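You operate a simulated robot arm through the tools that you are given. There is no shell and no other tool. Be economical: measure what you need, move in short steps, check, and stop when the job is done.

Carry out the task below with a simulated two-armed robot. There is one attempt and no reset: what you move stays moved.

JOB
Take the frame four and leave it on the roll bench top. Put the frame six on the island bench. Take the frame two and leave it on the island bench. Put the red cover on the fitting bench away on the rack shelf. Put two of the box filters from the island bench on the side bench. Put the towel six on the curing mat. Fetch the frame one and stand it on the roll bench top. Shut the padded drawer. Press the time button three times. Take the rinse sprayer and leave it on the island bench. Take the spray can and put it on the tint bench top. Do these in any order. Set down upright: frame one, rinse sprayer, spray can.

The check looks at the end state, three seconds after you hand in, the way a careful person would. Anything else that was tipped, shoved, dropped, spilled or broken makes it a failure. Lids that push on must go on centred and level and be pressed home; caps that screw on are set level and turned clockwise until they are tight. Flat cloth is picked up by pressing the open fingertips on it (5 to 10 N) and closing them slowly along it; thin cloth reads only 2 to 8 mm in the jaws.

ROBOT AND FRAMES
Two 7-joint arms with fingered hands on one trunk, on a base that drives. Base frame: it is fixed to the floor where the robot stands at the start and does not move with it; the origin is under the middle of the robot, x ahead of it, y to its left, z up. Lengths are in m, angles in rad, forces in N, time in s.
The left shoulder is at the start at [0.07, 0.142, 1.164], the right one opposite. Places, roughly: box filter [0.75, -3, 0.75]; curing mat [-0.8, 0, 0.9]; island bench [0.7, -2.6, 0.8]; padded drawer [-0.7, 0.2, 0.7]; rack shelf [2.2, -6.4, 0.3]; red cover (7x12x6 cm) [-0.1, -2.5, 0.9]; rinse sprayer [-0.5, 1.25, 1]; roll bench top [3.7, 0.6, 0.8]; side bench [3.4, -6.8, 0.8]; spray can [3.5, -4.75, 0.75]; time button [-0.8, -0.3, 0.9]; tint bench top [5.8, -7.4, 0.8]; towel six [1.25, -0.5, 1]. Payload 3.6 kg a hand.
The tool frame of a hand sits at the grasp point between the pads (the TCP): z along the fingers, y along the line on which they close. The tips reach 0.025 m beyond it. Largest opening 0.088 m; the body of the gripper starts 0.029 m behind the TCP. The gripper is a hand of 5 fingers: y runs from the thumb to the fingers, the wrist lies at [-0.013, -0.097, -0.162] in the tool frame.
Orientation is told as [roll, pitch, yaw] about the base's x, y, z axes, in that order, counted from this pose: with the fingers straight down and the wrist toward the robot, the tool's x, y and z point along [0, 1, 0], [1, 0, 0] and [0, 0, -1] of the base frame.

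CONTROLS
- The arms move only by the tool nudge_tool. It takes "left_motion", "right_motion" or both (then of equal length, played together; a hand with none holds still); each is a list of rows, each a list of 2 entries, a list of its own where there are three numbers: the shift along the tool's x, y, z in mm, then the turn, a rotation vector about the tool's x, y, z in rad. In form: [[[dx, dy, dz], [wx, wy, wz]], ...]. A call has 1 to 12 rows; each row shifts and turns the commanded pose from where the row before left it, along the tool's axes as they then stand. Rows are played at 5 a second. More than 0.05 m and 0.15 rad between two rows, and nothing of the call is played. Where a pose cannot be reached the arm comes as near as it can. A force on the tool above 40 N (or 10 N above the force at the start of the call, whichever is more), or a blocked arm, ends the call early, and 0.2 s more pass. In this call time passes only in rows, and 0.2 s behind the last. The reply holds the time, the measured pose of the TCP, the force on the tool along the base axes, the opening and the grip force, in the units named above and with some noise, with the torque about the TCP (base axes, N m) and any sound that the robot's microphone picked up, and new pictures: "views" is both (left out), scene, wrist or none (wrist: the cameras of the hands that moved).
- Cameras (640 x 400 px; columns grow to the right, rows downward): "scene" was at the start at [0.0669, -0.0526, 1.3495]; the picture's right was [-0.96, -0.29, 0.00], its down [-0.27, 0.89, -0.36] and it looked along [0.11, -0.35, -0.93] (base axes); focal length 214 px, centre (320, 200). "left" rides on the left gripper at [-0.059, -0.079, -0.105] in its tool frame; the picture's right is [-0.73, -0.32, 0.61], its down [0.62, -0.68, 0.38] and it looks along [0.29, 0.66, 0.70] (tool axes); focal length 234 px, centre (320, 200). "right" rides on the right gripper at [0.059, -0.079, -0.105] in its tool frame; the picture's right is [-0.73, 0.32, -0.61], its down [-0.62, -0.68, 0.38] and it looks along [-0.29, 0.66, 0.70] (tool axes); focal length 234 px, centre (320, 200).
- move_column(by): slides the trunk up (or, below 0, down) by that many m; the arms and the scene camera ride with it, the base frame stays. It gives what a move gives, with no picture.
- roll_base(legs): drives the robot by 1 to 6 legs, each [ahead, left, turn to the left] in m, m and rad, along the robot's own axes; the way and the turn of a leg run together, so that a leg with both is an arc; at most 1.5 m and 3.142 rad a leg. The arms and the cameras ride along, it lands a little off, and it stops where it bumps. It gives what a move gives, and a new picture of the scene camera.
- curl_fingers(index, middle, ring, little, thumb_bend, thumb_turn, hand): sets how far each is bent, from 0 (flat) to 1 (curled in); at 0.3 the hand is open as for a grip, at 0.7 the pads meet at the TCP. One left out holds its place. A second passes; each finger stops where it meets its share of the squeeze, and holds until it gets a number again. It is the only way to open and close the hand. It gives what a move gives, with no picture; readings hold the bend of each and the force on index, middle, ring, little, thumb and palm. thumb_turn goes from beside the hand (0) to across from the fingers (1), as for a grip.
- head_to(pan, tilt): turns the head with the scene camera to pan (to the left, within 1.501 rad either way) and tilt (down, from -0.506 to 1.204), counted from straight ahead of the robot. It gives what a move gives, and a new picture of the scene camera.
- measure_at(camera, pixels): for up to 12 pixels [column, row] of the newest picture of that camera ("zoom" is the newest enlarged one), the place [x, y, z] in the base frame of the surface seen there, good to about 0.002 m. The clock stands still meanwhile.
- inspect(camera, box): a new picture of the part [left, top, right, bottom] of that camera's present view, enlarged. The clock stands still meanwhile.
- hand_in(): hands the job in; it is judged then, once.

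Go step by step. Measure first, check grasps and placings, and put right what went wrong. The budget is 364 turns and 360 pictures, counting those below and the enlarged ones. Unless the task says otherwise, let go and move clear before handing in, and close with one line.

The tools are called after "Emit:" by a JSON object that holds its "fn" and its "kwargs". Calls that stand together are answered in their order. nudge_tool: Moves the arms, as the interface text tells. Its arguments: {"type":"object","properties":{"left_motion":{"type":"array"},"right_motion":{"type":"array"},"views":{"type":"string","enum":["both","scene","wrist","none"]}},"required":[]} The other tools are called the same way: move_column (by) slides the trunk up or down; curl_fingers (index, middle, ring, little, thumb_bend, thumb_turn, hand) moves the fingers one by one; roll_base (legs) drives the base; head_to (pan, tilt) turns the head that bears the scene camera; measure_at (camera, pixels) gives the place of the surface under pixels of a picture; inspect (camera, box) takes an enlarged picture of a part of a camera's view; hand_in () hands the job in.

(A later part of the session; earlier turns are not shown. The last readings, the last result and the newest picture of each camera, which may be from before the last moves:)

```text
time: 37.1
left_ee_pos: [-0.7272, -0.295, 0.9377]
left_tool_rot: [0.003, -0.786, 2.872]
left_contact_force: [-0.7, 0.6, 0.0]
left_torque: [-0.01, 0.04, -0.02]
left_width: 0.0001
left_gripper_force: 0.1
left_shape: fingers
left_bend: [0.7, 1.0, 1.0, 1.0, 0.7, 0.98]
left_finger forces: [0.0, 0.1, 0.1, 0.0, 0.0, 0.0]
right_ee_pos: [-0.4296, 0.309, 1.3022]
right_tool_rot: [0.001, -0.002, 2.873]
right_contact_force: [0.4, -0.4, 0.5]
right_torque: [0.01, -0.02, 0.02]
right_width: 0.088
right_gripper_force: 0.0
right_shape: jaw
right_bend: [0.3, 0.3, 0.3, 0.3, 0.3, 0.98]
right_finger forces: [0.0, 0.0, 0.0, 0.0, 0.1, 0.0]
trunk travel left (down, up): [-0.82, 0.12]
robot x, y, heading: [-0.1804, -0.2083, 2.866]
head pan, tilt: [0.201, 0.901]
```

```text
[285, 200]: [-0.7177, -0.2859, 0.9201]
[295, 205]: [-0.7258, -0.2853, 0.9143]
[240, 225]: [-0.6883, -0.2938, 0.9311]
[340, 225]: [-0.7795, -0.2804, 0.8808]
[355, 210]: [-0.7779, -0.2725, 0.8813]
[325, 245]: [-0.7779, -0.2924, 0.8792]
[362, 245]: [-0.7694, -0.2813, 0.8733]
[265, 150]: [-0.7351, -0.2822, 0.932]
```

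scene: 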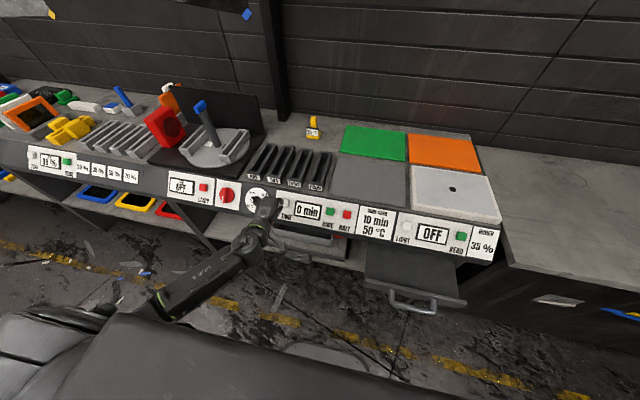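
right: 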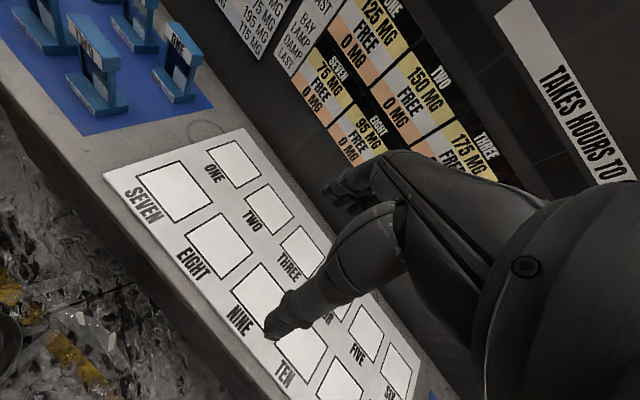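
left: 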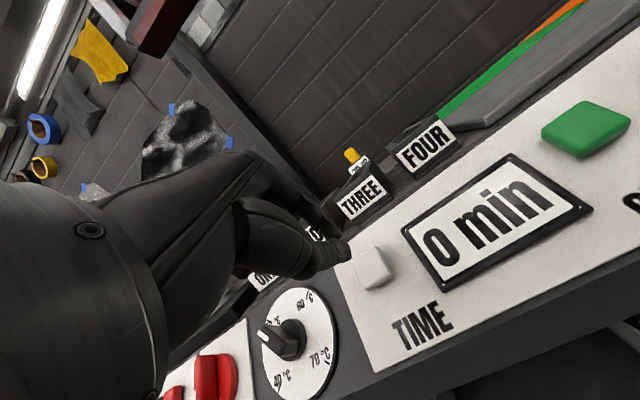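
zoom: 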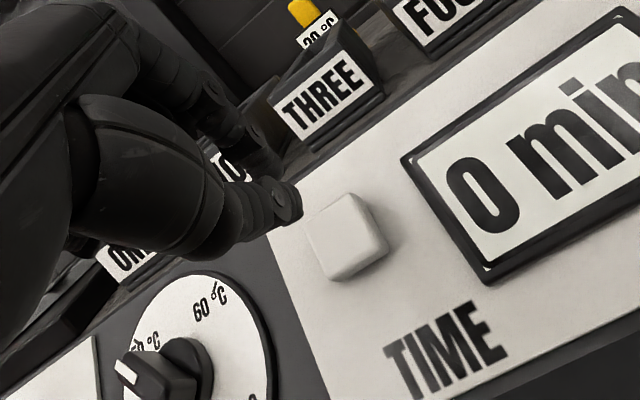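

The tip is about 53 mm from the button and well aligned. I'll advance 45 mm then creep.

Emit:
{"fn": "nudge_tool", "kwargs": {"left_motion": [[[0, 0, 23], [0, 0, 0]], [[0, 0, 23], [0, 0, 0]], [[0, 0, 3], [0, 0, 0]], [[0, 0, 3], [0, 0, 0]], [[0, 0, 3], [0, 0, 0]]], "views": "wrist"}}

```text
time: 38.3
left_ee_pos: [-0.7651, -0.2857, 0.8973]
left_tool_rot: [-0.001, -0.784, 2.871]
left_contact_force: [2.6, -1.0, 2.1]
left_torque: [0.01, -0.04, -0.01]
left_width: 0.0
left_gripper_force: 2.4
left_shape: fingers
left_bend: [0.7, 1.0, 1.0, 1.0, 0.7, 0.98]
left_finger forces: [0.0, 0.0, 0.0, 0.0, 3.1, 0.0]
right_ee_pos: [-0.4303, 0.3092, 1.3029]
right_tool_rot: [0.0, 0.001, 2.872]
right_contact_force: [1.1, -0.8, 0.1]
right_torque: [-0.01, 0.01, 0.03]
right_width: 0.0878
right_gripper_force: 0.0
right_shape: jaw
right_bend: [0.3, 0.3, 0.3, 0.3, 0.3, 0.98]
right_finger forces: [0.0, 0.0, 0.1, 0.1, 0.0, 0.0]
trunk travel left (down, up): [-0.82, 0.12]
robot x, y, heading: [-0.1777, -0.2095, 2.872]
head pan, tilt: [0.201, 0.901]
heard: click
```

left: 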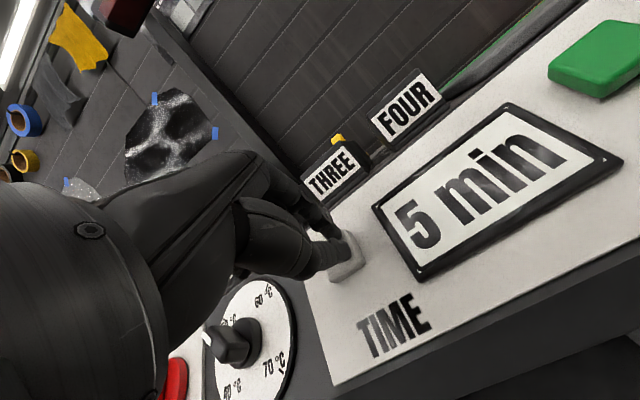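

A click was heard and the display reads 5 min: one press. I'll back off 15 mm and press the same way a second time.

Emit:
{"fn": "nudge_tool", "kwargs": {"left_motion": [[[0, 0, -15], [0, 0, 0]], [[0, 0, 0], [0, 0, 0]], [[0, 0, 6], [0, 0, 0]], [[0, 0, 3], [0, 0, 0]], [[0, 0, 3], [0, 0, 0]], [[0, 0, 3], [0, 0, 0]]], "views": "wrist"}}

```text
time: 39.7
left_ee_pos: [-0.7655, -0.2858, 0.8979]
left_tool_rot: [0.002, -0.785, 2.871]
left_contact_force: [2.4, -1.0, 2.9]
left_torque: [0.01, 0.0, 0.01]
left_width: 0.0
left_gripper_force: 2.1
left_shape: fingers
left_bend: [0.7, 1.0, 1.0, 1.0, 0.7, 0.98]
left_finger forces: [0.3, 0.1, 0.1, 0.0, 3.4, 0.0]
right_ee_pos: [-0.4294, 0.3085, 1.3032]
right_tool_rot: [0.002, 0.001, 2.872]
right_contact_force: [-0.8, 0.7, 0.1]
right_torque: [0.01, -0.02, 0.02]
right_width: 0.0878
right_gripper_force: 0.1
right_shape: jaw
right_bend: [0.3, 0.3, 0.3, 0.3, 0.3, 0.98]
right_finger forces: [0.0, 0.0, 0.1, 0.1, 0.0, 0.1]
trunk travel left (down, up): [-0.82, 0.12]
robot x, y, heading: [-0.1808, -0.2077, 2.869]
head pan, tilt: [0.201, 0.901]
heard: click
```

left: 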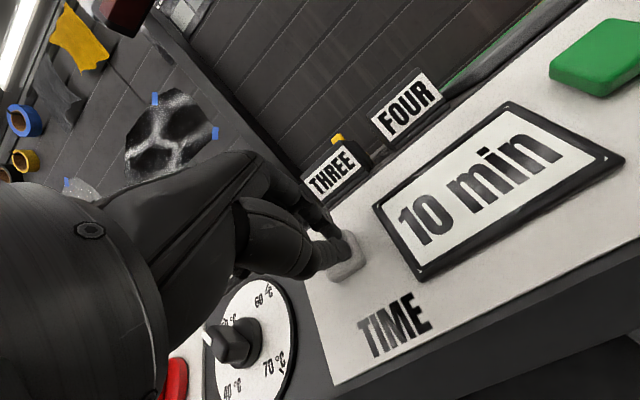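

The display reads 10 min: two presses. I'll press once more and then back well off.

Emit:
{"fn": "nudge_tool", "kwargs": {"left_motion": [[[0, 0, -15], [0, 0, 0]], [[0, 0, 0], [0, 0, 0]], [[0, 0, 6], [0, 0, 0]], [[0, 0, 3], [0, 0, 0]], [[0, 0, 3], [0, 0, 0]], [[0, 0, 3], [0, 0, 0]], [[0, 0, 0], [0, 0, 0]], [[0, 0, -30], [0, 0, 0]], [[0, 0, -45], [0, 0, 0]], [[0, 0, -45], [0, 0, 0]]], "views": "wrist"}}

```text
time: 41.9
left_ee_pos: [-0.6834, -0.3079, 0.9841]
left_tool_rot: [0.002, -0.785, 2.869]
left_contact_force: [0.0, -0.3, 0.0]
left_torque: [0.02, 0.01, 0.04]
left_width: 0.0
left_gripper_force: 0.0
left_shape: fingers
left_bend: [0.7, 1.0, 1.0, 1.0, 0.7, 0.98]
left_finger forces: [0.0, 0.1, 0.0, 0.1, 0.0, 0.0]
right_ee_pos: [-0.4304, 0.3089, 1.3034]
right_tool_rot: [0.003, 0.001, 2.87]
right_contact_force: [-0.9, -0.1, -0.8]
right_torque: [0.05, -0.01, -0.05]
right_width: 0.0874
right_gripper_force: 0.0
right_shape: jaw
right_bend: [0.3, 0.3, 0.3, 0.3, 0.3, 0.98]
right_finger forces: [0.1, 0.0, 0.0, 0.0, 0.1, 0.1]
trunk travel left (down, up): [-0.82, 0.12]
robot x, y, heading: [-0.1772, -0.2084, 2.872]
head pan, tilt: [0.201, 0.901]
heard: click
```

left: 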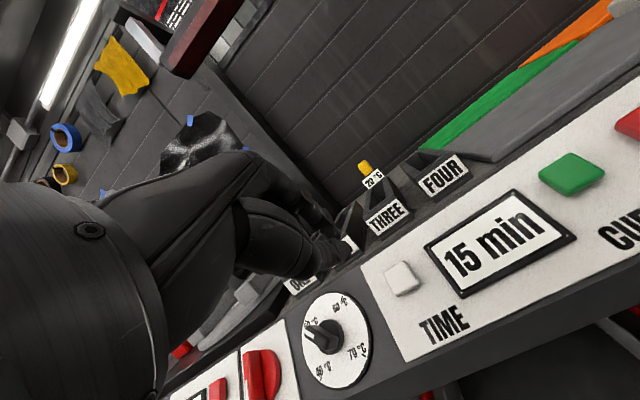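

The display reads 15 min, so the three presses are done. Next the drawer: I'll retract the left hand, pinch the right fingers shut, back up 0.2 m and look at the drawer front.

Emit:
{"fn": "nudge_tool", "kwargs": {"left_motion": [[[0, 0, -45], [0, 0, 0]], [[0, 0, -45], [0, 0, 0]], [[0, 0, -45], [0, 0, 0]], [[0, 0, 0], [0.14, 0, 0]], [[0, 0, 0], [0.14, 0, 0]], [[0, 0, 0], [0.14, 0, 0]], [[0, 0, 0], [0.14, 0, 0]], [[0, 0, 0], [0.14, 0, 0]], [[0, 0, 0], [0.085, 0, 0]]], "views": "none"}}

Emit:
{"fn": "curl_fingers", "kwargs": {"hand": "right", "index": 0.7, "middle": 0.7, "ring": 0.7, "little": 0.7, "thumb_bend": 0.7}}

Emit:
{"fn": "roll_base", "kwargs": {"legs": [[-0.2, 0, 0]]}}

Emit:
{"fn": "head_to", "kwargs": {"pan": -0.4, "tilt": 1.0}}

Emit:
{"fn": "inspect", "kwargs": {"camera": "scene", "box": [180, 100, 436, 260]}}

```text
time: 43.9
left_ee_pos: [-0.6339, -0.3339, 1.0254]
left_tool_rot: [0.0, 0.003, 2.874]
left_contact_force: [-0.1, 0.0, 0.8]
left_torque: [-0.04, 0.01, -0.02]
left_width: 0.0
left_gripper_force: 0.1
left_shape: fingers
left_bend: [0.7, 1.0, 1.0, 1.0, 0.7, 0.98]
left_finger forces: [0.0, 0.0, 0.0, 0.1, 0.0, 0.0]
left hand out of reach, approached as far as the arm can: row 3, 4, 5
right_ee_pos: [-0.4301, 0.3098, 1.3025]
right_tool_rot: [0.002, 0.002, 2.873]
right_contact_force: [0.7, 1.2, 0.2]
right_torque: [-0.01, -0.03, -0.01]
right_width: 0.0882
right_gripper_force: 0.1
right_shape: jaw
right_bend: [0.3, 0.3, 0.3, 0.3, 0.3, 0.98]
right_finger forces: [0.0, 0.0, 0.0, 0.0, 0.0, 0.0]
trunk travel left (down, up): [-0.82, 0.12]
robot x, y, heading: [-0.1806, -0.2091, 2.872]
head pan, tilt: [0.201, 0.901]
```

```text
time: 44.9
left_ee_pos: [-0.6345, -0.3344, 1.0246]
left_tool_rot: [0.0, -0.001, 2.872]
left_contact_force: [0.4, 1.5, -0.7]
left_torque: [0.0, 0.0, 0.0]
left_width: 0.0
left_gripper_force: 0.1
left_shape: fingers
left_bend: [0.7, 1.0, 1.0, 1.0, 0.7, 0.98]
left_finger forces: [0.0, 0.1, 0.0, 0.1, 0.0, 0.0]
right_ee_pos: [-0.4309, 0.309, 1.303]
right_tool_rot: [0.002, 0.002, 2.87]
right_contact_force: [-0.4, -0.1, 1.0]
right_torque: [0.0, -0.03, -0.02]
right_width: 0.0002
right_gripper_force: 0.2
right_shape: fingers
right_bend: [0.7, 0.7, 0.7, 0.7, 0.7, 0.98]
right_finger forces: [0.0, 0.1, 0.2, 0.0, 0.0, 0.1]
trunk travel left (down, up): [-0.82, 0.12]
robot x, y, heading: [-0.1782, -0.2121, 2.87]
head pan, tilt: [0.201, 0.901]
```

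```text
time: 46.5
left_ee_pos: [-0.443, -0.3863, 1.0255]
left_tool_rot: [0.0, 0.001, 2.871]
left_contact_force: [-0.2, -0.4, -0.4]
left_torque: [0.0, 0.01, -0.01]
left_width: 0.0
left_gripper_force: 0.1
left_shape: fingers
left_bend: [0.7, 1.0, 1.0, 1.0, 0.7, 0.98]
left_finger forces: [0.0, 0.0, 0.0, 0.0, 0.1, 0.0]
right_ee_pos: [-0.2394, 0.2557, 1.3027]
right_tool_rot: [0.0, 0.001, 2.871]
right_contact_force: [0.0, 0.3, 0.4]
right_torque: [0.0, -0.01, -0.02]
right_width: 0.0001
right_gripper_force: 0.0
right_shape: fingers
right_bend: [0.7, 0.7, 0.7, 0.7, 0.7, 0.98]
right_finger forces: [0.0, 0.0, 0.1, 0.0, 0.0, 0.1]
trunk travel left (down, up): [-0.82, 0.12]
robot x, y, heading: [0.0124, -0.2641, 2.87]
head pan, tilt: [0.201, 0.901]
```

scene: 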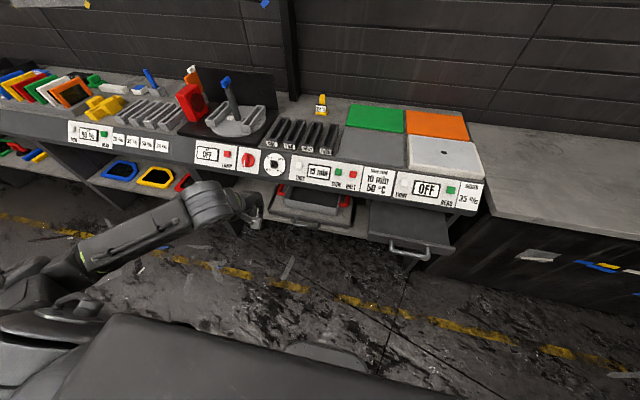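

```text
time: 47.5
left_ee_pos: [-0.4436, -0.3868, 1.0244]
left_tool_rot: [0.002, 0.001, 2.87]
left_contact_force: [0.3, 0.2, 0.5]
left_torque: [0.0, 0.01, 0.01]
left_width: 0.0
left_gripper_force: 0.0
left_shape: fingers
left_bend: [0.7, 1.0, 1.0, 1.0, 0.7, 0.98]
left_finger forces: [0.0, 0.0, 0.1, 0.1, 0.1, 0.0]
right_ee_pos: [-0.2386, 0.2555, 1.3021]
right_tool_rot: [-0.001, 0.002, 2.871]
right_contact_force: [-0.3, 0.0, 0.0]
right_torque: [0.01, 0.01, 0.01]
right_width: 0.0
right_gripper_force: 0.0
right_shape: fingers
right_bend: [0.7, 0.7, 0.7, 0.7, 0.7, 0.98]
right_finger forces: [0.1, 0.1, 0.1, 0.1, 0.0, 0.0]
trunk travel left (down, up): [-0.82, 0.12]
robot x, y, heading: [0.0093, -0.2604, 2.866]
head pan, tilt: [-0.4, 1.0]
```

scene: 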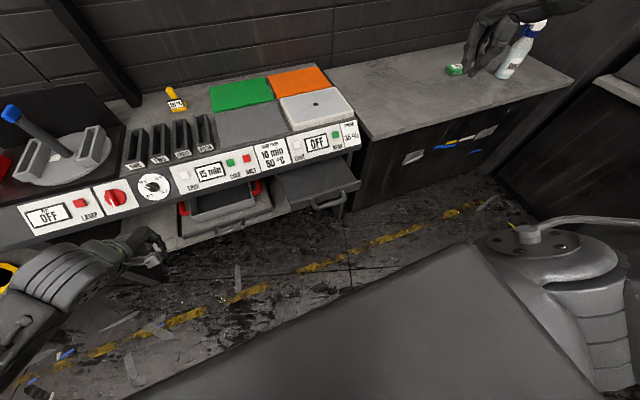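

```text
2.50 times, centred on (308, 180) of scene
```

zoom: 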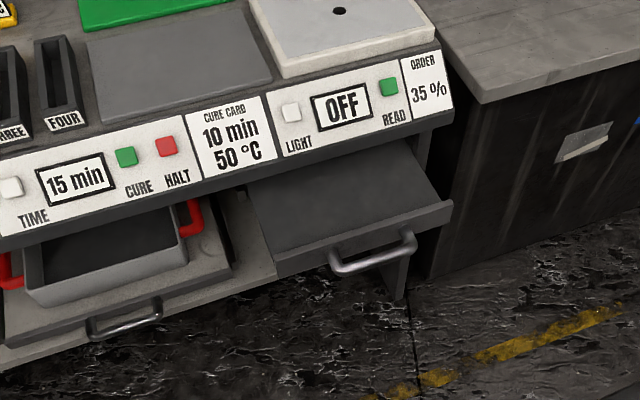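

Emit:
{"fn": "measure_at", "kwargs": {"camera": "zoom", "pixels": [[345, 265], [412, 240], [374, 262], [280, 262], [450, 205], [365, 232], [280, 272], [350, 200]]}}

Emit:
{"fn": "move_column", "kwargs": {"by": -0.25}}

```text
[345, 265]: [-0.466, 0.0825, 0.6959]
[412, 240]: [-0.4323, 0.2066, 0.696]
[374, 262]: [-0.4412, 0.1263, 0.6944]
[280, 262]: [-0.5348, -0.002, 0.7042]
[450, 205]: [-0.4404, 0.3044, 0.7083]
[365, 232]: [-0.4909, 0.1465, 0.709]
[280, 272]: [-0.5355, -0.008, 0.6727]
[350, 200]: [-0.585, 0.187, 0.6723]
```

```text
time: 50.1
left_ee_pos: [-0.4409, -0.3874, 0.7755]
left_tool_rot: [-0.001, 0.0, 2.87]
left_contact_force: [-0.7, 0.3, 0.1]
left_torque: [0.03, 0.0, 0.0]
left_width: 0.0
left_gripper_force: 0.1
left_shape: fingers
left_bend: [0.7, 1.0, 1.0, 1.0, 0.7, 0.98]
left_finger forces: [0.1, 0.0, 0.0, 0.1, 0.0, 0.0]
right_ee_pos: [-0.2366, 0.2546, 1.0535]
right_tool_rot: [0.0, 0.0, 2.87]
right_contact_force: [0.1, 0.6, -0.7]
right_torque: [0.0, -0.02, 0.05]
right_width: 0.0
right_gripper_force: 0.1
right_shape: fingers
right_bend: [0.7, 0.7, 0.7, 0.7, 0.7, 0.98]
right_finger forces: [0.1, 0.0, 0.0, 0.0, 0.0, 0.0]
trunk travel left (down, up): [-0.57, 0.37]
robot x, y, heading: [0.0122, -0.2626, 2.872]
head pan, tilt: [-0.4, 1.0]
```

The handle bar is centred at [-0.438, 0.145, 0.695]. I'll tilt the right hand to point forward and bring it over in line with the handle.

Emit:
{"fn": "nudge_tool", "kwargs": {"right_motion": [[[15.8, 0, 0], [-0.14, 0, 0]], [[15.8, 0, 0], [-0.14, 0, 0]], [[15.8, 0, 0], [-0.14, 0, 0]], [[15.8, 0, 0], [-0.14, 0, 0]], [[15.8, 0, 0], [-0.14, 0, 0]], [[15.8, 0, 0], [-0.14, 0, 0]], [[15.8, 0, 0], [-0.14, 0, 0]], [[15.8, 0, 0], [-0.14, 0, 0]], [[15.8, 0, 0], [-0.14, 0, 0]], [[15.8, 0, 0], [-0.14, 0, 0]]], "views": "scene"}}

```text
time: 52.3
left_ee_pos: [-0.4406, -0.3878, 0.7741]
left_tool_rot: [0.0, 0.001, 2.871]
left_contact_force: [-0.4, 0.0, 0.0]
left_torque: [-0.01, 0.0, 0.01]
left_width: 0.0001
left_gripper_force: 0.0
left_shape: fingers
left_bend: [0.7, 1.0, 1.0, 1.0, 0.7, 0.98]
left_finger forces: [0.0, 0.0, 0.0, 0.1, 0.0, 0.0]
right_ee_pos: [-0.3219, 0.1818, 1.0719]
right_tool_rot: [0.007, -1.401, 2.865]
right_contact_force: [0.5, -0.1, 0.1]
right_torque: [-0.04, 0.01, -0.01]
right_width: 0.0001
right_gripper_force: 0.1
right_shape: fingers
right_bend: [0.7, 0.7, 0.7, 0.7, 0.7, 0.98]
right_finger forces: [0.0, 0.0, 0.0, 0.1, 0.0, 0.0]
right hand out of reach, approached as far as the arm can: row 5, 6, 7, 8, 9
trunk travel left (down, up): [-0.57, 0.37]
robot x, y, heading: [0.0132, -0.262, 2.875]
head pan, tilt: [-0.4, 1.0]
```

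scene: 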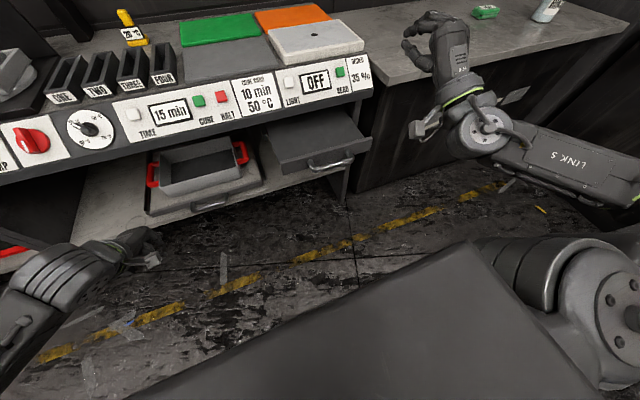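

The hand now points forward. I'll lower it to handle height just in front of the handle.

Emit:
{"fn": "nudge_tool", "kwargs": {"right_motion": [[[8, -45, 12], [0, 0, 0]], [[8, -45, 12], [0, 0, 0]], [[8, -45, 12], [0, 0, 0]], [[8, -45, 12], [0, 0, 0]], [[8, -45, 12], [0, 0, 0]], [[8, -45, 12], [0, 0, 0]], [[8, -45, 10], [0, 0, 0]], [[8, -45, 8], [0, 0, 0]]], "views": "both"}}

```text
time: 54.1
left_ee_pos: [-0.442, -0.3872, 0.775]
left_tool_rot: [0.0, -0.001, 2.872]
left_contact_force: [-0.8, -0.3, 0.2]
left_torque: [-0.03, 0.03, 0.02]
left_width: 0.0
left_gripper_force: 0.0
left_shape: fingers
left_bend: [0.7, 1.0, 1.0, 1.0, 0.7, 0.98]
left_finger forces: [0.0, 0.1, 0.0, 0.0, 0.1, 0.0]
right_ee_pos: [-0.3625, 0.1254, 0.7028]
right_tool_rot: [0.004, -1.397, 2.864]
right_contact_force: [-0.4, -1.1, -0.3]
right_torque: [-0.01, 0.01, -0.02]
right_width: 0.0
right_gripper_force: 0.1
right_shape: fingers
right_bend: [0.7, 0.7, 0.7, 0.7, 0.7, 0.98]
right_finger forces: [0.1, 0.1, 0.0, 0.0, 0.0, 0.1]
trunk travel left (down, up): [-0.57, 0.37]
robot x, y, heading: [0.0138, -0.264, 2.863]
head pan, tilt: [-0.4, 1.0]
```

scene: 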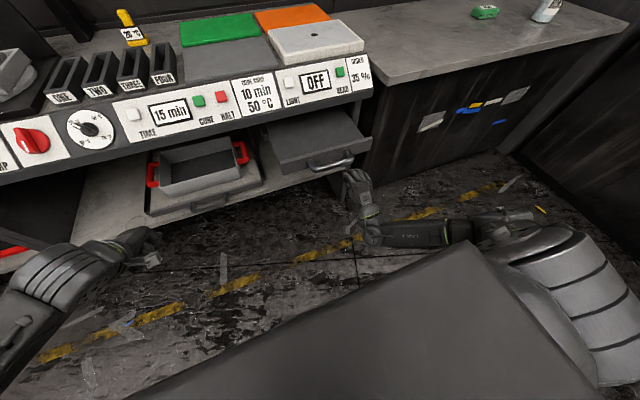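
right: 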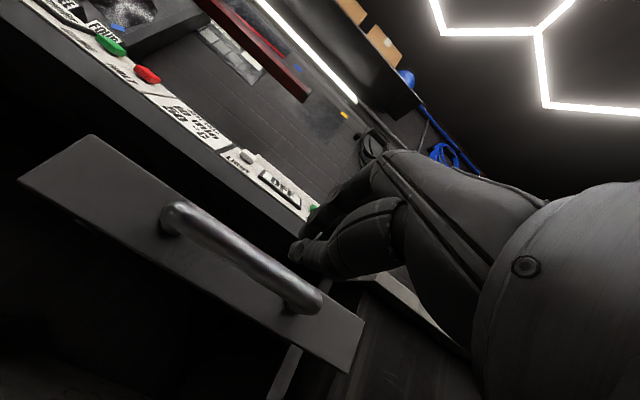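

The tips are ~5 cm in front of the handle, slightly high. I'll lower 18 mm and push forward in steps, watching force.

Emit:
{"fn": "nudge_tool", "kwargs": {"right_motion": [[[0, -18, 3], [0, 0, 0]], [[0, 6.8, 39.4], [0, 0, 0]], [[0, 3.4, 19.7], [0, 0, 0]], [[0, 3.4, 19.7], [0, 0, 0]], [[0, 3.4, 19.7], [0, 0, 0]], [[0, 3.4, 19.7], [0, 0, 0]], [[0, 3.4, 19.7], [0, 0, 0]]], "views": "both"}}

```text
time: 55.7
left_ee_pos: [-0.4423, -0.3867, 0.775]
left_tool_rot: [0.0, 0.0, 2.872]
left_contact_force: [-0.2, -0.2, -1.0]
left_torque: [-0.02, 0.01, 0.01]
left_width: 0.0001
left_gripper_force: 0.0
left_shape: fingers
left_bend: [0.7, 1.0, 1.0, 1.0, 0.7, 0.98]
left_finger forces: [0.0, 0.1, 0.0, 0.0, 0.1, 0.1]
right_ee_pos: [-0.4983, 0.162, 0.6849]
right_tool_rot: [-0.001, -1.398, 2.872]
right_contact_force: [0.6, 0.4, -0.3]
right_torque: [-0.01, 0.04, 0.0]
right_width: 0.0002
right_gripper_force: 0.3
right_shape: fingers
right_bend: [0.7, 0.7, 0.7, 0.7, 0.7, 0.98]
right_finger forces: [0.3, 0.1, 0.0, 0.1, 0.0, 0.1]
trunk travel left (down, up): [-0.57, 0.37]
robot x, y, heading: [0.0113, -0.2643, 2.871]
head pan, tilt: [-0.4, 1.0]
```

scene: 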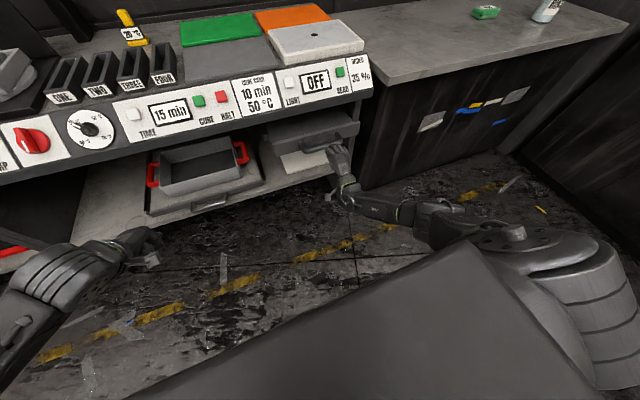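
right: 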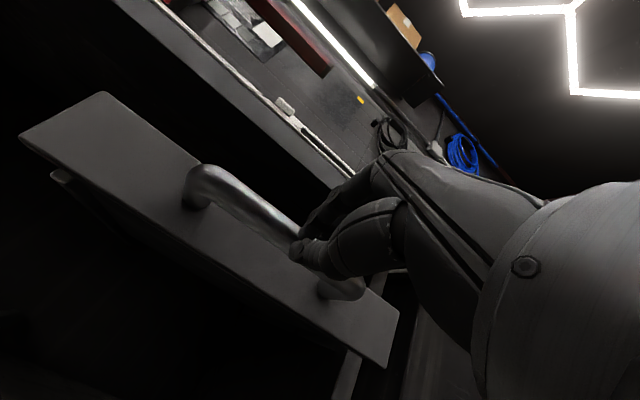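

The drawer is moving in smoothly under the push. I'll keep pushing in small steps until it stops.

Emit:
{"fn": "nudge_tool", "kwargs": {"right_motion": [[[0, 2.5, 14.8], [0, 0, 0]], [[0, 2.5, 14.8], [0, 0, 0]], [[0, 2.5, 14.8], [0, 0, 0]], [[0, 2.5, 14.8], [0, 0, 0]], [[0, 1.7, 9.9], [0, 0, 0]], [[0, 1.7, 9.9], [0, 0, 0]], [[0, 1.7, 9.9], [0, 0, 0]]], "views": "both"}}

```text
time: 57.3
left_ee_pos: [-0.4415, -0.3871, 0.7749]
left_tool_rot: [0.0, 0.0, 2.871]
left_contact_force: [-0.1, 0.3, -0.8]
left_torque: [-0.01, 0.02, 0.01]
left_width: 0.0
left_gripper_force: 0.1
left_shape: fingers
left_bend: [0.7, 1.0, 1.0, 1.0, 0.7, 0.98]
left_finger forces: [0.0, 0.0, 0.0, 0.1, 0.0, 0.0]
right_ee_pos: [-0.558, 0.179, 0.6895]
right_tool_rot: [0.003, -1.4, 2.868]
right_contact_force: [1.4, -0.8, 0.2]
right_torque: [-0.01, -0.03, 0.0]
right_width: 0.0003
right_gripper_force: 0.7
right_shape: fingers
right_bend: [0.7, 0.71, 0.7, 0.7, 0.7, 0.98]
right_finger forces: [0.0, 1.3, 0.0, 0.1, 0.1, 0.1]
right hand out of reach, approached as far as the arm can: row 5, 6, 7
trunk travel left (down, up): [-0.57, 0.37]
robot x, y, heading: [0.0122, -0.262, 2.873]
head pan, tilt: [-0.4, 1.0]
```

scene: 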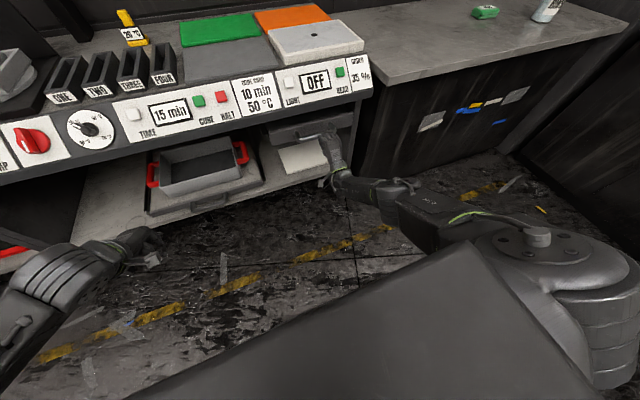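
right: 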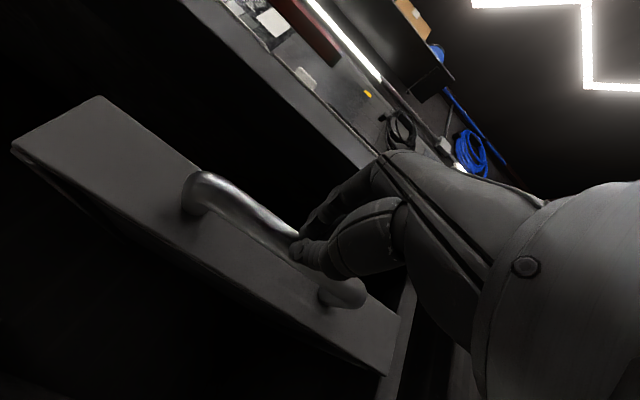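

The arm ran out of reach with the drawer a bit open still; I'll push by driving ahead.

Emit:
{"fn": "roll_base", "kwargs": {"legs": [[0.06, 0, 0]]}}

Emit:
{"fn": "inspect", "kwargs": {"camera": "scene", "box": [180, 40, 436, 220]}}

```text
time: 58.2
left_ee_pos: [-0.4695, -0.3795, 0.7757]
left_tool_rot: [-0.001, -0.003, 2.867]
left_contact_force: [-0.5, -0.3, 0.5]
left_torque: [-0.01, 0.02, -0.04]
left_width: 0.0
left_gripper_force: 0.2
left_shape: fingers
left_bend: [0.7, 1.0, 1.0, 1.0, 0.7, 0.98]
left_finger forces: [0.0, 0.0, 0.0, 0.0, 0.1, 0.1]
right_ee_pos: [-0.5815, 0.185, 0.691]
right_tool_rot: [-0.012, -1.406, 2.883]
right_contact_force: [21.2, -7.1, 8.1]
right_torque: [0.15, 0.02, 0.02]
right_width: 0.0034
right_gripper_force: 13.4
right_shape: fingers
right_bend: [0.68, 0.66, 0.68, 0.7, 0.71, 0.97]
right_finger forces: [4.7, 5.3, 2.8, 0.0, 13.9, 0.0]
trunk travel left (down, up): [-0.57, 0.37]
robot x, y, heading: [-0.0147, -0.2548, 2.869]
head pan, tilt: [-0.4, 1.0]
stopped in leg 1: the force on the tool passed its limit (the readings are from after the stop); the commanded pose is now the measured one
```

scene: 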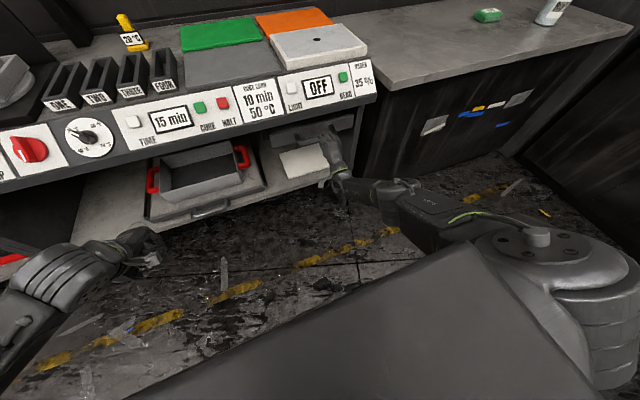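

```text
2.22 times, centred on (308, 130) of scene
```

zoom: 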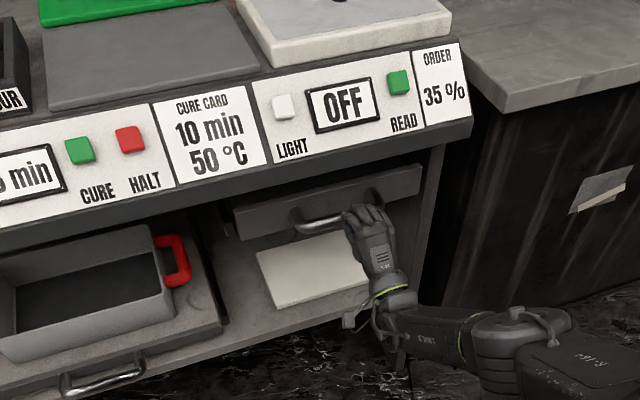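

The push met firm resistance (21 N) and the drawer front is now tucked in under the panel. I'll measure the front, then back the hand off.

Emit:
{"fn": "measure_at", "kwargs": {"camera": "zoom", "pixels": [[260, 215], [410, 185], [300, 215], [260, 180], [440, 150]]}}

Emit:
{"fn": "nudge_tool", "kwargs": {"right_motion": [[[0, -5, -30], [0, 0, 0]], [[0, -7, -40], [0, 0, 0]], [[0, -7, -40], [0, 0, 0]]], "views": "wrist"}}

Emit:
{"fn": "inspect", "kwargs": {"camera": "scene", "box": [180, 40, 436, 220]}}

```text
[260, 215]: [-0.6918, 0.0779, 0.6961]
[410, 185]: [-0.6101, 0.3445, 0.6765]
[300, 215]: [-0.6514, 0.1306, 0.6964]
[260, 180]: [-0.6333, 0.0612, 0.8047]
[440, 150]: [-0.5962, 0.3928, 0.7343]
```

```text
time: 59.0
left_ee_pos: [-0.4709, -0.3776, 0.7749]
left_tool_rot: [0.001, 0.001, 2.868]
left_contact_force: [0.2, 0.0, -0.3]
left_torque: [0.0, 0.03, -0.03]
left_width: 0.0
left_gripper_force: 0.0
left_shape: fingers
left_bend: [0.7, 1.0, 1.0, 1.0, 0.7, 0.98]
left_finger forces: [0.0, 0.0, 0.1, 0.0, 0.0, 0.1]
right_ee_pos: [-0.4778, 0.1563, 0.6901]
right_tool_rot: [-0.005, -1.402, 2.875]
right_contact_force: [0.8, -0.2, -0.1]
right_torque: [-0.02, -0.01, 0.01]
right_width: 0.0
right_gripper_force: 0.0
right_shape: fingers
right_bend: [0.7, 0.7, 0.7, 0.7, 0.7, 0.98]
right_finger forces: [0.0, 0.0, 0.0, 0.1, 0.1, 0.1]
trunk travel left (down, up): [-0.57, 0.37]
robot x, y, heading: [-0.0179, -0.2547, 2.868]
head pan, tilt: [-0.4, 1.0]
```

right: 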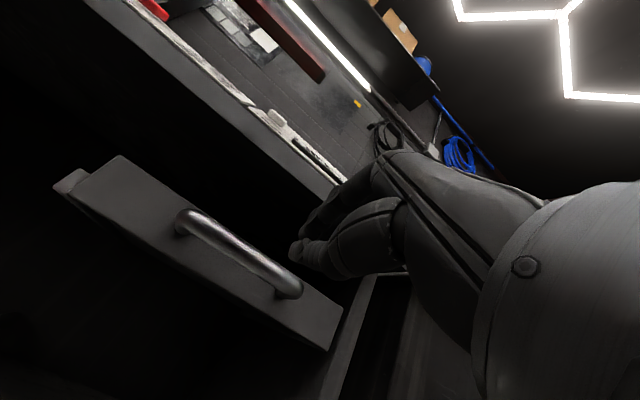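

```text
2.22 times, centred on (308, 130) of scene
```

zoom: 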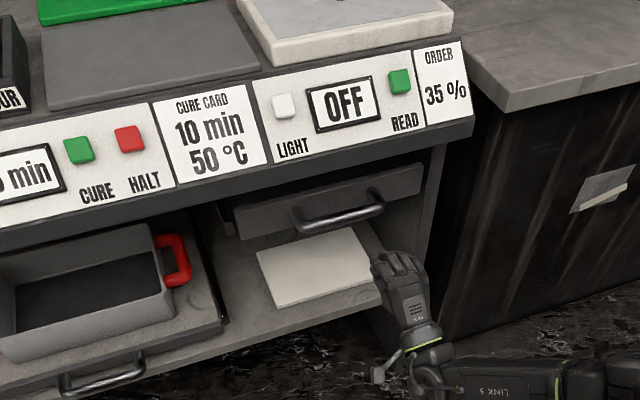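

The drawer front sits flush with the frame post (both at the same depth), so it is shut. Next the sprayer; I'll fold the right hand back, raise the trunk and measure the cabinet with the sprayer.

Emit:
{"fn": "nudge_tool", "kwargs": {"right_motion": [[[0, 40, -25], [0, 0, 0]], [[0, 40, -25], [0.1, 0, 0]], [[0, 40, 0], [0.14, 0, 0]], [[0, 40, 0], [0.14, 0, 0]], [[0, 40, 0], [0.14, 0, 0]], [[0, 30, 0], [0.14, 0, 0]], [[0, 30, 0], [0.14, 0, 0]], [[0, 0, 0], [0.14, 0, 0]], [[0, 0, 0], [0.14, 0, 0]], [[0, 0, 0], [0.14, 0, 0]], [[0, 0, 0], [0.14, 0, 0]], [[0, 0, 0], [0.04, 0, 0]]], "views": "none"}}

Emit:
{"fn": "move_column", "kwargs": {"by": 0.25}}

Emit:
{"fn": "head_to", "kwargs": {"pan": -0.9, "tilt": 0.7}}

```text
time: 61.6
left_ee_pos: [-0.4703, -0.379, 0.7744]
left_tool_rot: [-0.001, 0.0, 2.869]
left_contact_force: [-0.6, -0.7, 0.1]
left_torque: [0.01, 0.06, -0.03]
left_width: 0.0002
left_gripper_force: 0.1
left_shape: fingers
left_bend: [0.7, 1.0, 1.0, 1.0, 0.7, 0.98]
left_finger forces: [0.0, 0.0, 0.0, 0.0, 0.0, 0.1]
right_ee_pos: [-0.5283, 0.1716, 0.9268]
right_tool_rot: [0.0, -0.001, 2.871]
right_contact_force: [-1.0, -0.8, 0.1]
right_torque: [-0.03, -0.03, -0.01]
right_width: 0.0001
right_gripper_force: 0.0
right_shape: fingers
right_bend: [0.7, 0.7, 0.7, 0.7, 0.7, 0.98]
right_finger forces: [0.1, 0.0, 0.0, 0.0, 0.0, 0.0]
trunk travel left (down, up): [-0.57, 0.37]
robot x, y, heading: [-0.0139, -0.2555, 2.866]
head pan, tilt: [-0.4, 1.0]
```

```text
time: 64.2
left_ee_pos: [-0.471, -0.378, 1.0247]
left_tool_rot: [0.002, 0.0, 2.869]
left_contact_force: [-0.4, 0.5, 0.4]
left_torque: [0.02, 0.02, 0.0]
left_width: 0.0002
left_gripper_force: 0.1
left_shape: fingers
left_bend: [0.7, 1.0, 1.0, 1.0, 0.7, 0.98]
left_finger forces: [0.0, 0.0, 0.0, 0.0, 0.0, 0.1]
right_ee_pos: [-0.5294, 0.1694, 1.178]
right_tool_rot: [0.001, -0.001, 2.873]
right_contact_force: [-0.8, 0.1, 0.2]
right_torque: [-0.01, -0.05, 0.01]
right_width: 0.0001
right_gripper_force: 0.1
right_shape: fingers
right_bend: [0.7, 0.7, 0.7, 0.7, 0.7, 0.98]
right_finger forces: [0.0, 0.0, 0.0, 0.1, 0.1, 0.0]
trunk travel left (down, up): [-0.82, 0.12]
robot x, y, heading: [-0.0169, -0.2549, 2.87]
head pan, tilt: [-0.4, 1.0]
```

```text
time: 65.1
left_ee_pos: [-0.4715, -0.3792, 1.0256]
left_tool_rot: [0.001, 0.0, 2.87]
left_contact_force: [-0.3, 0.4, -0.5]
left_torque: [0.0, 0.0, -0.01]
left_width: 0.0
left_gripper_force: 0.1
left_shape: fingers
left_bend: [0.7, 1.0, 1.0, 1.0, 0.7, 0.98]
left_finger forces: [0.0, 0.0, 0.0, 0.0, 0.1, 0.0]
right_ee_pos: [-0.5291, 0.1707, 1.1789]
right_tool_rot: [0.001, -0.002, 2.871]
right_contact_force: [-0.3, -0.4, 0.1]
right_torque: [-0.03, 0.03, 0.01]
right_width: 0.0
right_gripper_force: 0.1
right_shape: fingers
right_bend: [0.7, 0.7, 0.7, 0.7, 0.7, 0.98]
right_finger forces: [0.0, 0.0, 0.1, 0.0, 0.1, 0.0]
trunk travel left (down, up): [-0.82, 0.12]
robot x, y, heading: [-0.0139, -0.2535, 2.87]
head pan, tilt: [-0.901, 0.7]
```

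scene: 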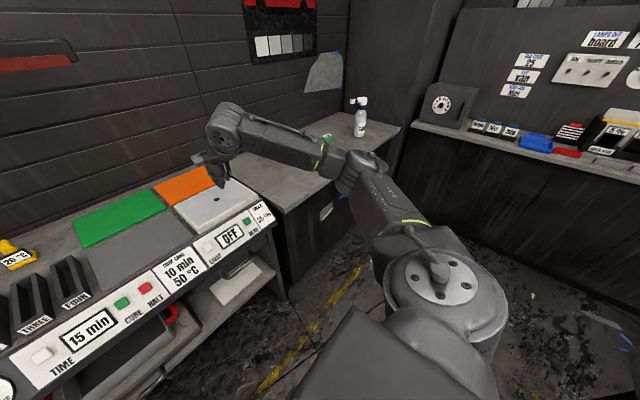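

The sprayer stands at (360,120) on the far part of the cabinet. I'll measure it and the surroundings.

Emit:
{"fn": "measure_at", "kwargs": {"camera": "scene", "pixels": [[360, 130], [361, 112], [362, 102], [353, 101], [285, 207], [398, 130], [400, 200], [440, 128], [510, 260]]}}

Emit:
{"fn": "inspect", "kwargs": {"camera": "scene", "box": [300, 80, 420, 155]}}

```text
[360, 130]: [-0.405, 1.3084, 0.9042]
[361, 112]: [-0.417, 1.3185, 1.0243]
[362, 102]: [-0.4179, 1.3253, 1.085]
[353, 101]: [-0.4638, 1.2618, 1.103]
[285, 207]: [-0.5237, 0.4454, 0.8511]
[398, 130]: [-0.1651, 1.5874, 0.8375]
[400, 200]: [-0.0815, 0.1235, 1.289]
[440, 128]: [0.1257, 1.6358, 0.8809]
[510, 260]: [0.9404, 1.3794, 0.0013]
```

```text
5.33 times, centred on (360, 118) of scene
```

zoom: 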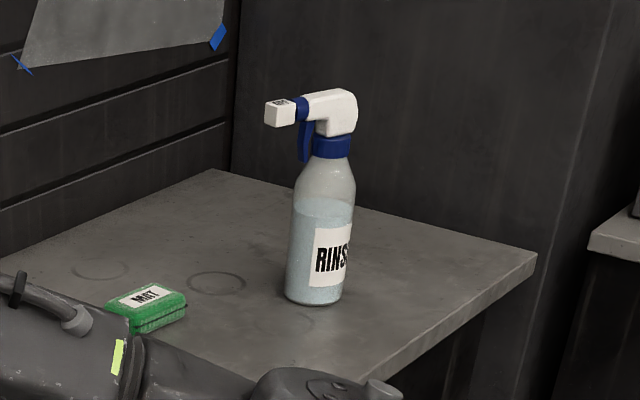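

The sprayer's axis is about [-0.415, 1.34], base at z 0.85, and 16 cm in from the cabinet edge. I'll open the right hand and turn it into a sideways-closing pose (fingers forward, thumb right) before driving over.

Emit:
{"fn": "curl_fingers", "kwargs": {"hand": "right", "index": 0.3, "middle": 0.3, "ring": 0.3, "little": 0.3, "thumb_bend": 0.3}}

Emit:
{"fn": "nudge_tool", "kwargs": {"right_motion": [[[0, -50, 0], [0, 0, 0]], [[0, -50, 0], [0, 0, 0]], [[0, -50, 0], [0, 0, 0]], [[0, 0, 0], [-0.0864, -0.0864, -0.0864]], [[0, 0, 0], [-0.0864, -0.0864, -0.0864]], [[0, 0, 0], [-0.0864, -0.0864, -0.0864]], [[0, 0, 0], [-0.0864, -0.0864, -0.0864]], [[0, 0, 0], [-0.0864, -0.0864, -0.0864]], [[0, 0, 0], [-0.0864, -0.0864, -0.0864]], [[0, 0, 0], [-0.0864, -0.0864, -0.0864]], [[0, 0, 0], [-0.0864, -0.0864, -0.0864]], [[0, 0, 0], [-0.0864, -0.0864, -0.0864]]], "views": "none"}}

Emit:
{"fn": "nudge_tool", "kwargs": {"right_motion": [[[0, 0, 0], [-0.0864, -0.0864, -0.0864]], [[0, 0, 0], [-0.0864, -0.0864, -0.0864]], [[0, 0, 0], [-0.0864, -0.0864, -0.0864]], [[0, 0, 0], [-0.0864, -0.0864, -0.0864]], [[0, 0, 0], [-0.0864, -0.0864, -0.0864]]], "views": "both"}}

```text
time: 66.1
left_ee_pos: [-0.4713, -0.3784, 1.0256]
left_tool_rot: [0.001, 0.0, 2.871]
left_contact_force: [-0.5, 0.4, 0.2]
left_torque: [0.01, -0.01, 0.03]
left_width: 0.0001
left_gripper_force: 0.1
left_shape: fingers
left_bend: [0.7, 1.0, 1.0, 1.0, 0.7, 0.98]
left_finger forces: [0.0, 0.0, 0.1, 0.1, 0.1, 0.0]
right_ee_pos: [-0.5281, 0.1706, 1.179]
right_tool_rot: [0.001, -0.003, 2.871]
right_contact_force: [0.3, -0.6, -0.1]
right_torque: [-0.02, -0.02, -0.02]
right_width: 0.0847
right_gripper_force: 0.0
right_shape: fingers
right_bend: [0.3, 0.3, 0.3, 0.3, 0.3, 0.98]
right_finger forces: [0.1, 0.1, 0.0, 0.1, 0.0, 0.0]
trunk travel left (down, up): [-0.82, 0.12]
robot x, y, heading: [-0.016, -0.2555, 2.863]
head pan, tilt: [-0.901, 0.7]
```

```text
time: 68.7
left_ee_pos: [-0.4698, -0.3778, 1.0254]
left_tool_rot: [0.0, 0.0, 2.868]
left_contact_force: [0.4, 0.0, 0.2]
left_torque: [0.02, -0.03, -0.03]
left_width: 0.0
left_gripper_force: 0.1
left_shape: fingers
left_bend: [0.7, 1.0, 1.0, 1.0, 0.7, 0.98]
left_finger forces: [0.1, 0.0, 0.0, 0.0, 0.0, 0.1]
right_ee_pos: [-0.3902, 0.1341, 1.1794]
right_tool_rot: [-1.044, -0.308, -2.368]
right_contact_force: [0.4, 0.0, 0.5]
right_torque: [-0.03, 0.01, 0.0]
right_width: 0.0845
right_gripper_force: 0.1
right_shape: fingers
right_bend: [0.3, 0.3, 0.3, 0.3, 0.3, 0.98]
right_finger forces: [0.1, 0.0, 0.0, 0.0, 0.1, 0.1]
right hand out of reach, approached as far as the arm can: row 9, 10
trunk travel left (down, up): [-0.82, 0.12]
robot x, y, heading: [-0.0196, -0.2553, 2.87]
head pan, tilt: [-0.901, 0.7]
```

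```text
time: 69.9
left_ee_pos: [-0.4706, -0.3775, 1.0255]
left_tool_rot: [0.001, 0.001, 2.869]
left_contact_force: [0.6, 0.6, -0.1]
left_torque: [-0.03, -0.03, 0.0]
left_width: 0.0
left_gripper_force: 0.1
left_shape: fingers
left_bend: [0.7, 1.0, 1.0, 1.0, 0.7, 0.98]
left_finger forces: [0.0, 0.0, 0.0, 0.0, 0.1, 0.0]
right_ee_pos: [-0.3903, 0.1344, 1.1772]
right_tool_rot: [-1.571, 0.002, -1.842]
right_contact_force: [0.5, -0.5, -0.3]
right_torque: [-0.01, -0.03, 0.0]
right_width: 0.0848
right_gripper_force: 0.1
right_shape: fingers
right_bend: [0.3, 0.3, 0.3, 0.3, 0.3, 0.98]
right_finger forces: [0.0, 0.0, 0.1, 0.0, 0.0, 0.0]
trunk travel left (down, up): [-0.82, 0.12]
robot x, y, heading: [-0.0169, -0.2543, 2.867]
head pan, tilt: [-0.901, 0.7]
```

scene: 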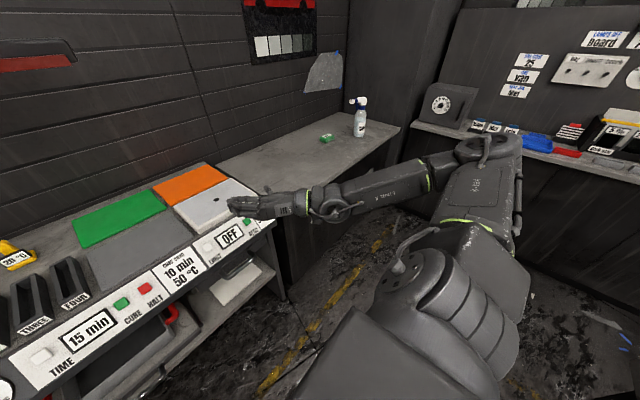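
right: 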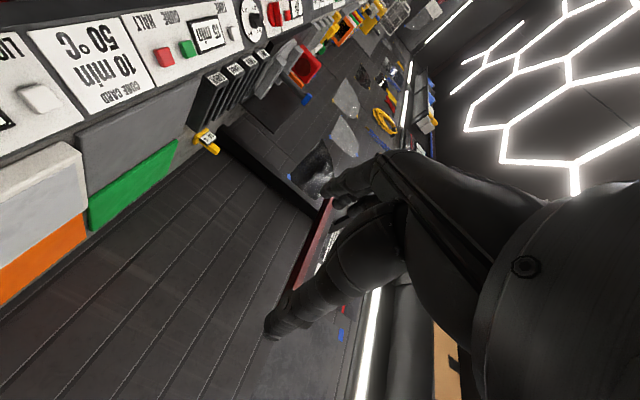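

The right hand is in the side-grasp pose. I'll drive right about 1.15 m and ahead 0.21 m to face the sprayer.

Emit:
{"fn": "roll_base", "kwargs": {"legs": [[0, -1.153, 0], [0.2, 0, 0]]}}

Emit:
{"fn": "head_to", "kwargs": {"pan": -0.4, "tilt": 0.8}}

```text
time: 77.0
left_ee_pos: [-0.3463, 0.7953, 1.0262]
left_tool_rot: [0.0, -0.001, 2.868]
left_contact_force: [0.5, 0.0, 0.0]
left_torque: [-0.01, -0.01, 0.01]
left_width: 0.0
left_gripper_force: 0.1
left_shape: fingers
left_bend: [0.7, 1.0, 1.0, 1.0, 0.7, 0.98]
left_finger forces: [0.0, 0.0, 0.0, 0.0, 0.1, 0.0]
right_ee_pos: [-0.2649, 1.3081, 1.1774]
right_tool_rot: [-1.573, 0.001, -1.839]
right_contact_force: [0.1, -0.1, -0.7]
right_torque: [0.05, 0.01, 0.01]
right_width: 0.0849
right_gripper_force: 0.1
right_shape: fingers
right_bend: [0.3, 0.3, 0.3, 0.3, 0.3, 0.98]
right_finger forces: [0.0, 0.1, 0.0, 0.0, 0.0, 0.0]
trunk travel left (down, up): [-0.82, 0.12]
robot x, y, heading: [0.1067, 0.92, 2.867]
head pan, tilt: [-0.901, 0.7]
```

scene: 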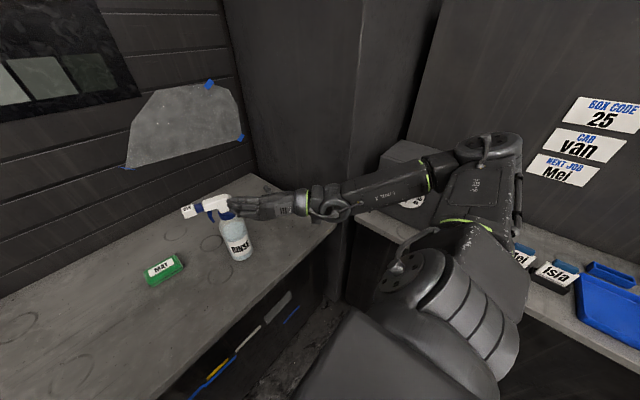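

```text
time: 77.9
left_ee_pos: [-0.3477, 0.7961, 1.025]
left_tool_rot: [-0.001, -0.001, 2.868]
left_contact_force: [1.0, 0.0, -0.1]
left_torque: [-0.03, 0.0, 0.01]
left_width: 0.0001
left_gripper_force: 0.1
left_shape: fingers
left_bend: [0.7, 1.0, 1.0, 1.0, 0.7, 0.98]
left_finger forces: [0.0, 0.0, 0.1, 0.0, 0.1, 0.1]
right_ee_pos: [-0.2659, 1.3077, 1.1774]
right_tool_rot: [-1.573, 0.002, -1.841]
right_contact_force: [-0.9, -0.7, 0.7]
right_torque: [0.02, 0.01, 0.03]
right_width: 0.0846
right_gripper_force: 0.1
right_shape: fingers
right_bend: [0.3, 0.3, 0.3, 0.3, 0.3, 0.98]
right_finger forces: [0.1, 0.0, 0.0, 0.0, 0.1, 0.0]
trunk travel left (down, up): [-0.82, 0.12]
robot x, y, heading: [0.1089, 0.9158, 2.865]
head pan, tilt: [-0.4, 0.799]
```

scene: 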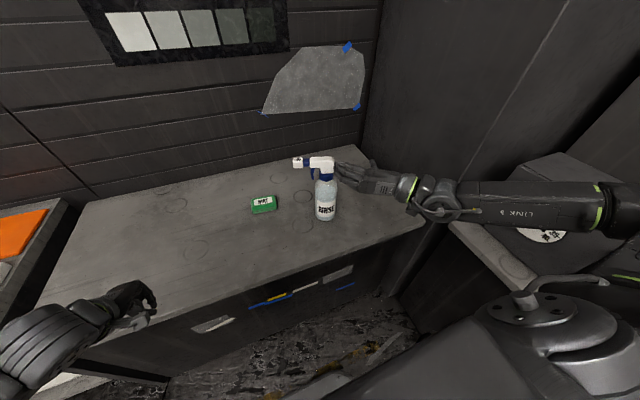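

Emit:
{"fn": "measure_at", "kwargs": {"camera": "scene", "pixels": [[326, 200], [316, 195], [336, 195], [326, 220], [326, 181], [310, 172], [330, 160], [298, 162]]}}

Emit:
{"fn": "inspect", "kwargs": {"camera": "scene", "box": [270, 130, 398, 230]}}

```text
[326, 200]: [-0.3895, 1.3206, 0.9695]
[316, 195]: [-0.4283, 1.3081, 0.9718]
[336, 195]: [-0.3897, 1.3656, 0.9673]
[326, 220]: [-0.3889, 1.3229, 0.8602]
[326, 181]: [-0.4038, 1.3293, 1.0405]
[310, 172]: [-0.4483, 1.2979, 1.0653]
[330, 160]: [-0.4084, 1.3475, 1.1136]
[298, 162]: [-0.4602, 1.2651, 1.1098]
```

```text
4.00 times, centred on (334, 180) of scene
```

zoom: 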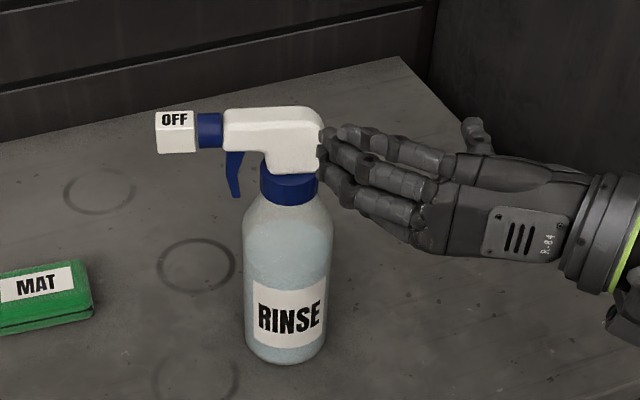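

The bottle axis is about [-0.416, 1.344], 7 cm across, 154 mm ahead of the hand and 5 mm left. I'll lower the hand to z 0.945 in front of it.

Emit:
{"fn": "nudge_tool", "kwargs": {"right_motion": [[[46, 1, 0], [0, 0, 0]], [[46, 1, 0], [0, 0, 0]], [[46, 1, 0], [0, 0, 0]], [[46, 1, 0], [0, 0, 0]], [[46, 1.5, 0], [0, 0, 0]], [[0, 0, 40], [0, 0, 0]]], "views": "both"}}

```text
time: 79.3
left_ee_pos: [-0.3514, 0.7955, 1.0232]
left_tool_rot: [-0.001, 0.002, 2.867]
left_contact_force: [-0.5, -0.1, 0.4]
left_torque: [-0.04, 0.02, 0.02]
left_width: 0.0
left_gripper_force: 0.0
left_shape: fingers
left_bend: [0.7, 1.0, 1.0, 1.0, 0.7, 0.98]
left_finger forces: [0.0, 0.0, 0.0, 0.1, 0.0, 0.0]
right_ee_pos: [-0.3104, 1.3133, 0.9471]
right_tool_rot: [-1.57, 0.001, -1.842]
right_contact_force: [-0.4, 0.2, 0.9]
right_torque: [0.03, -0.01, 0.0]
right_width: 0.0844
right_gripper_force: 0.1
right_shape: fingers
right_bend: [0.3, 0.3, 0.3, 0.3, 0.3, 0.98]
right_finger forces: [0.1, 0.0, 0.1, 0.0, 0.0, 0.0]
trunk travel left (down, up): [-0.82, 0.12]
robot x, y, heading: [0.1074, 0.921, 2.868]
head pan, tilt: [-0.4, 0.799]
```

scene: 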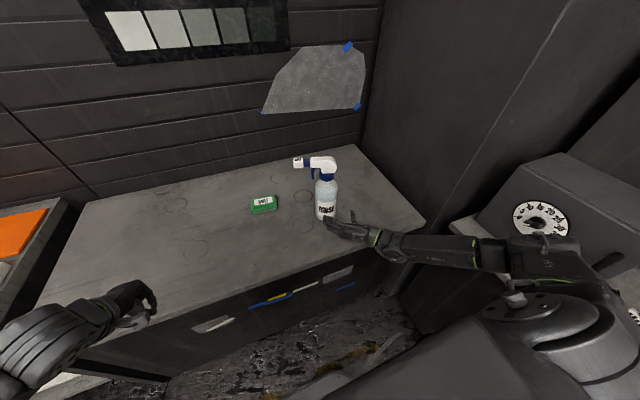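
right: 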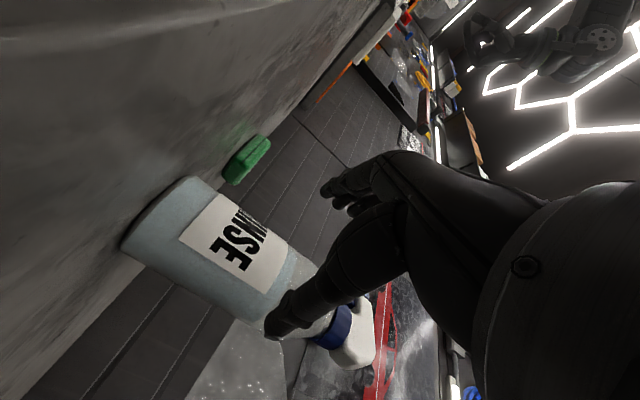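

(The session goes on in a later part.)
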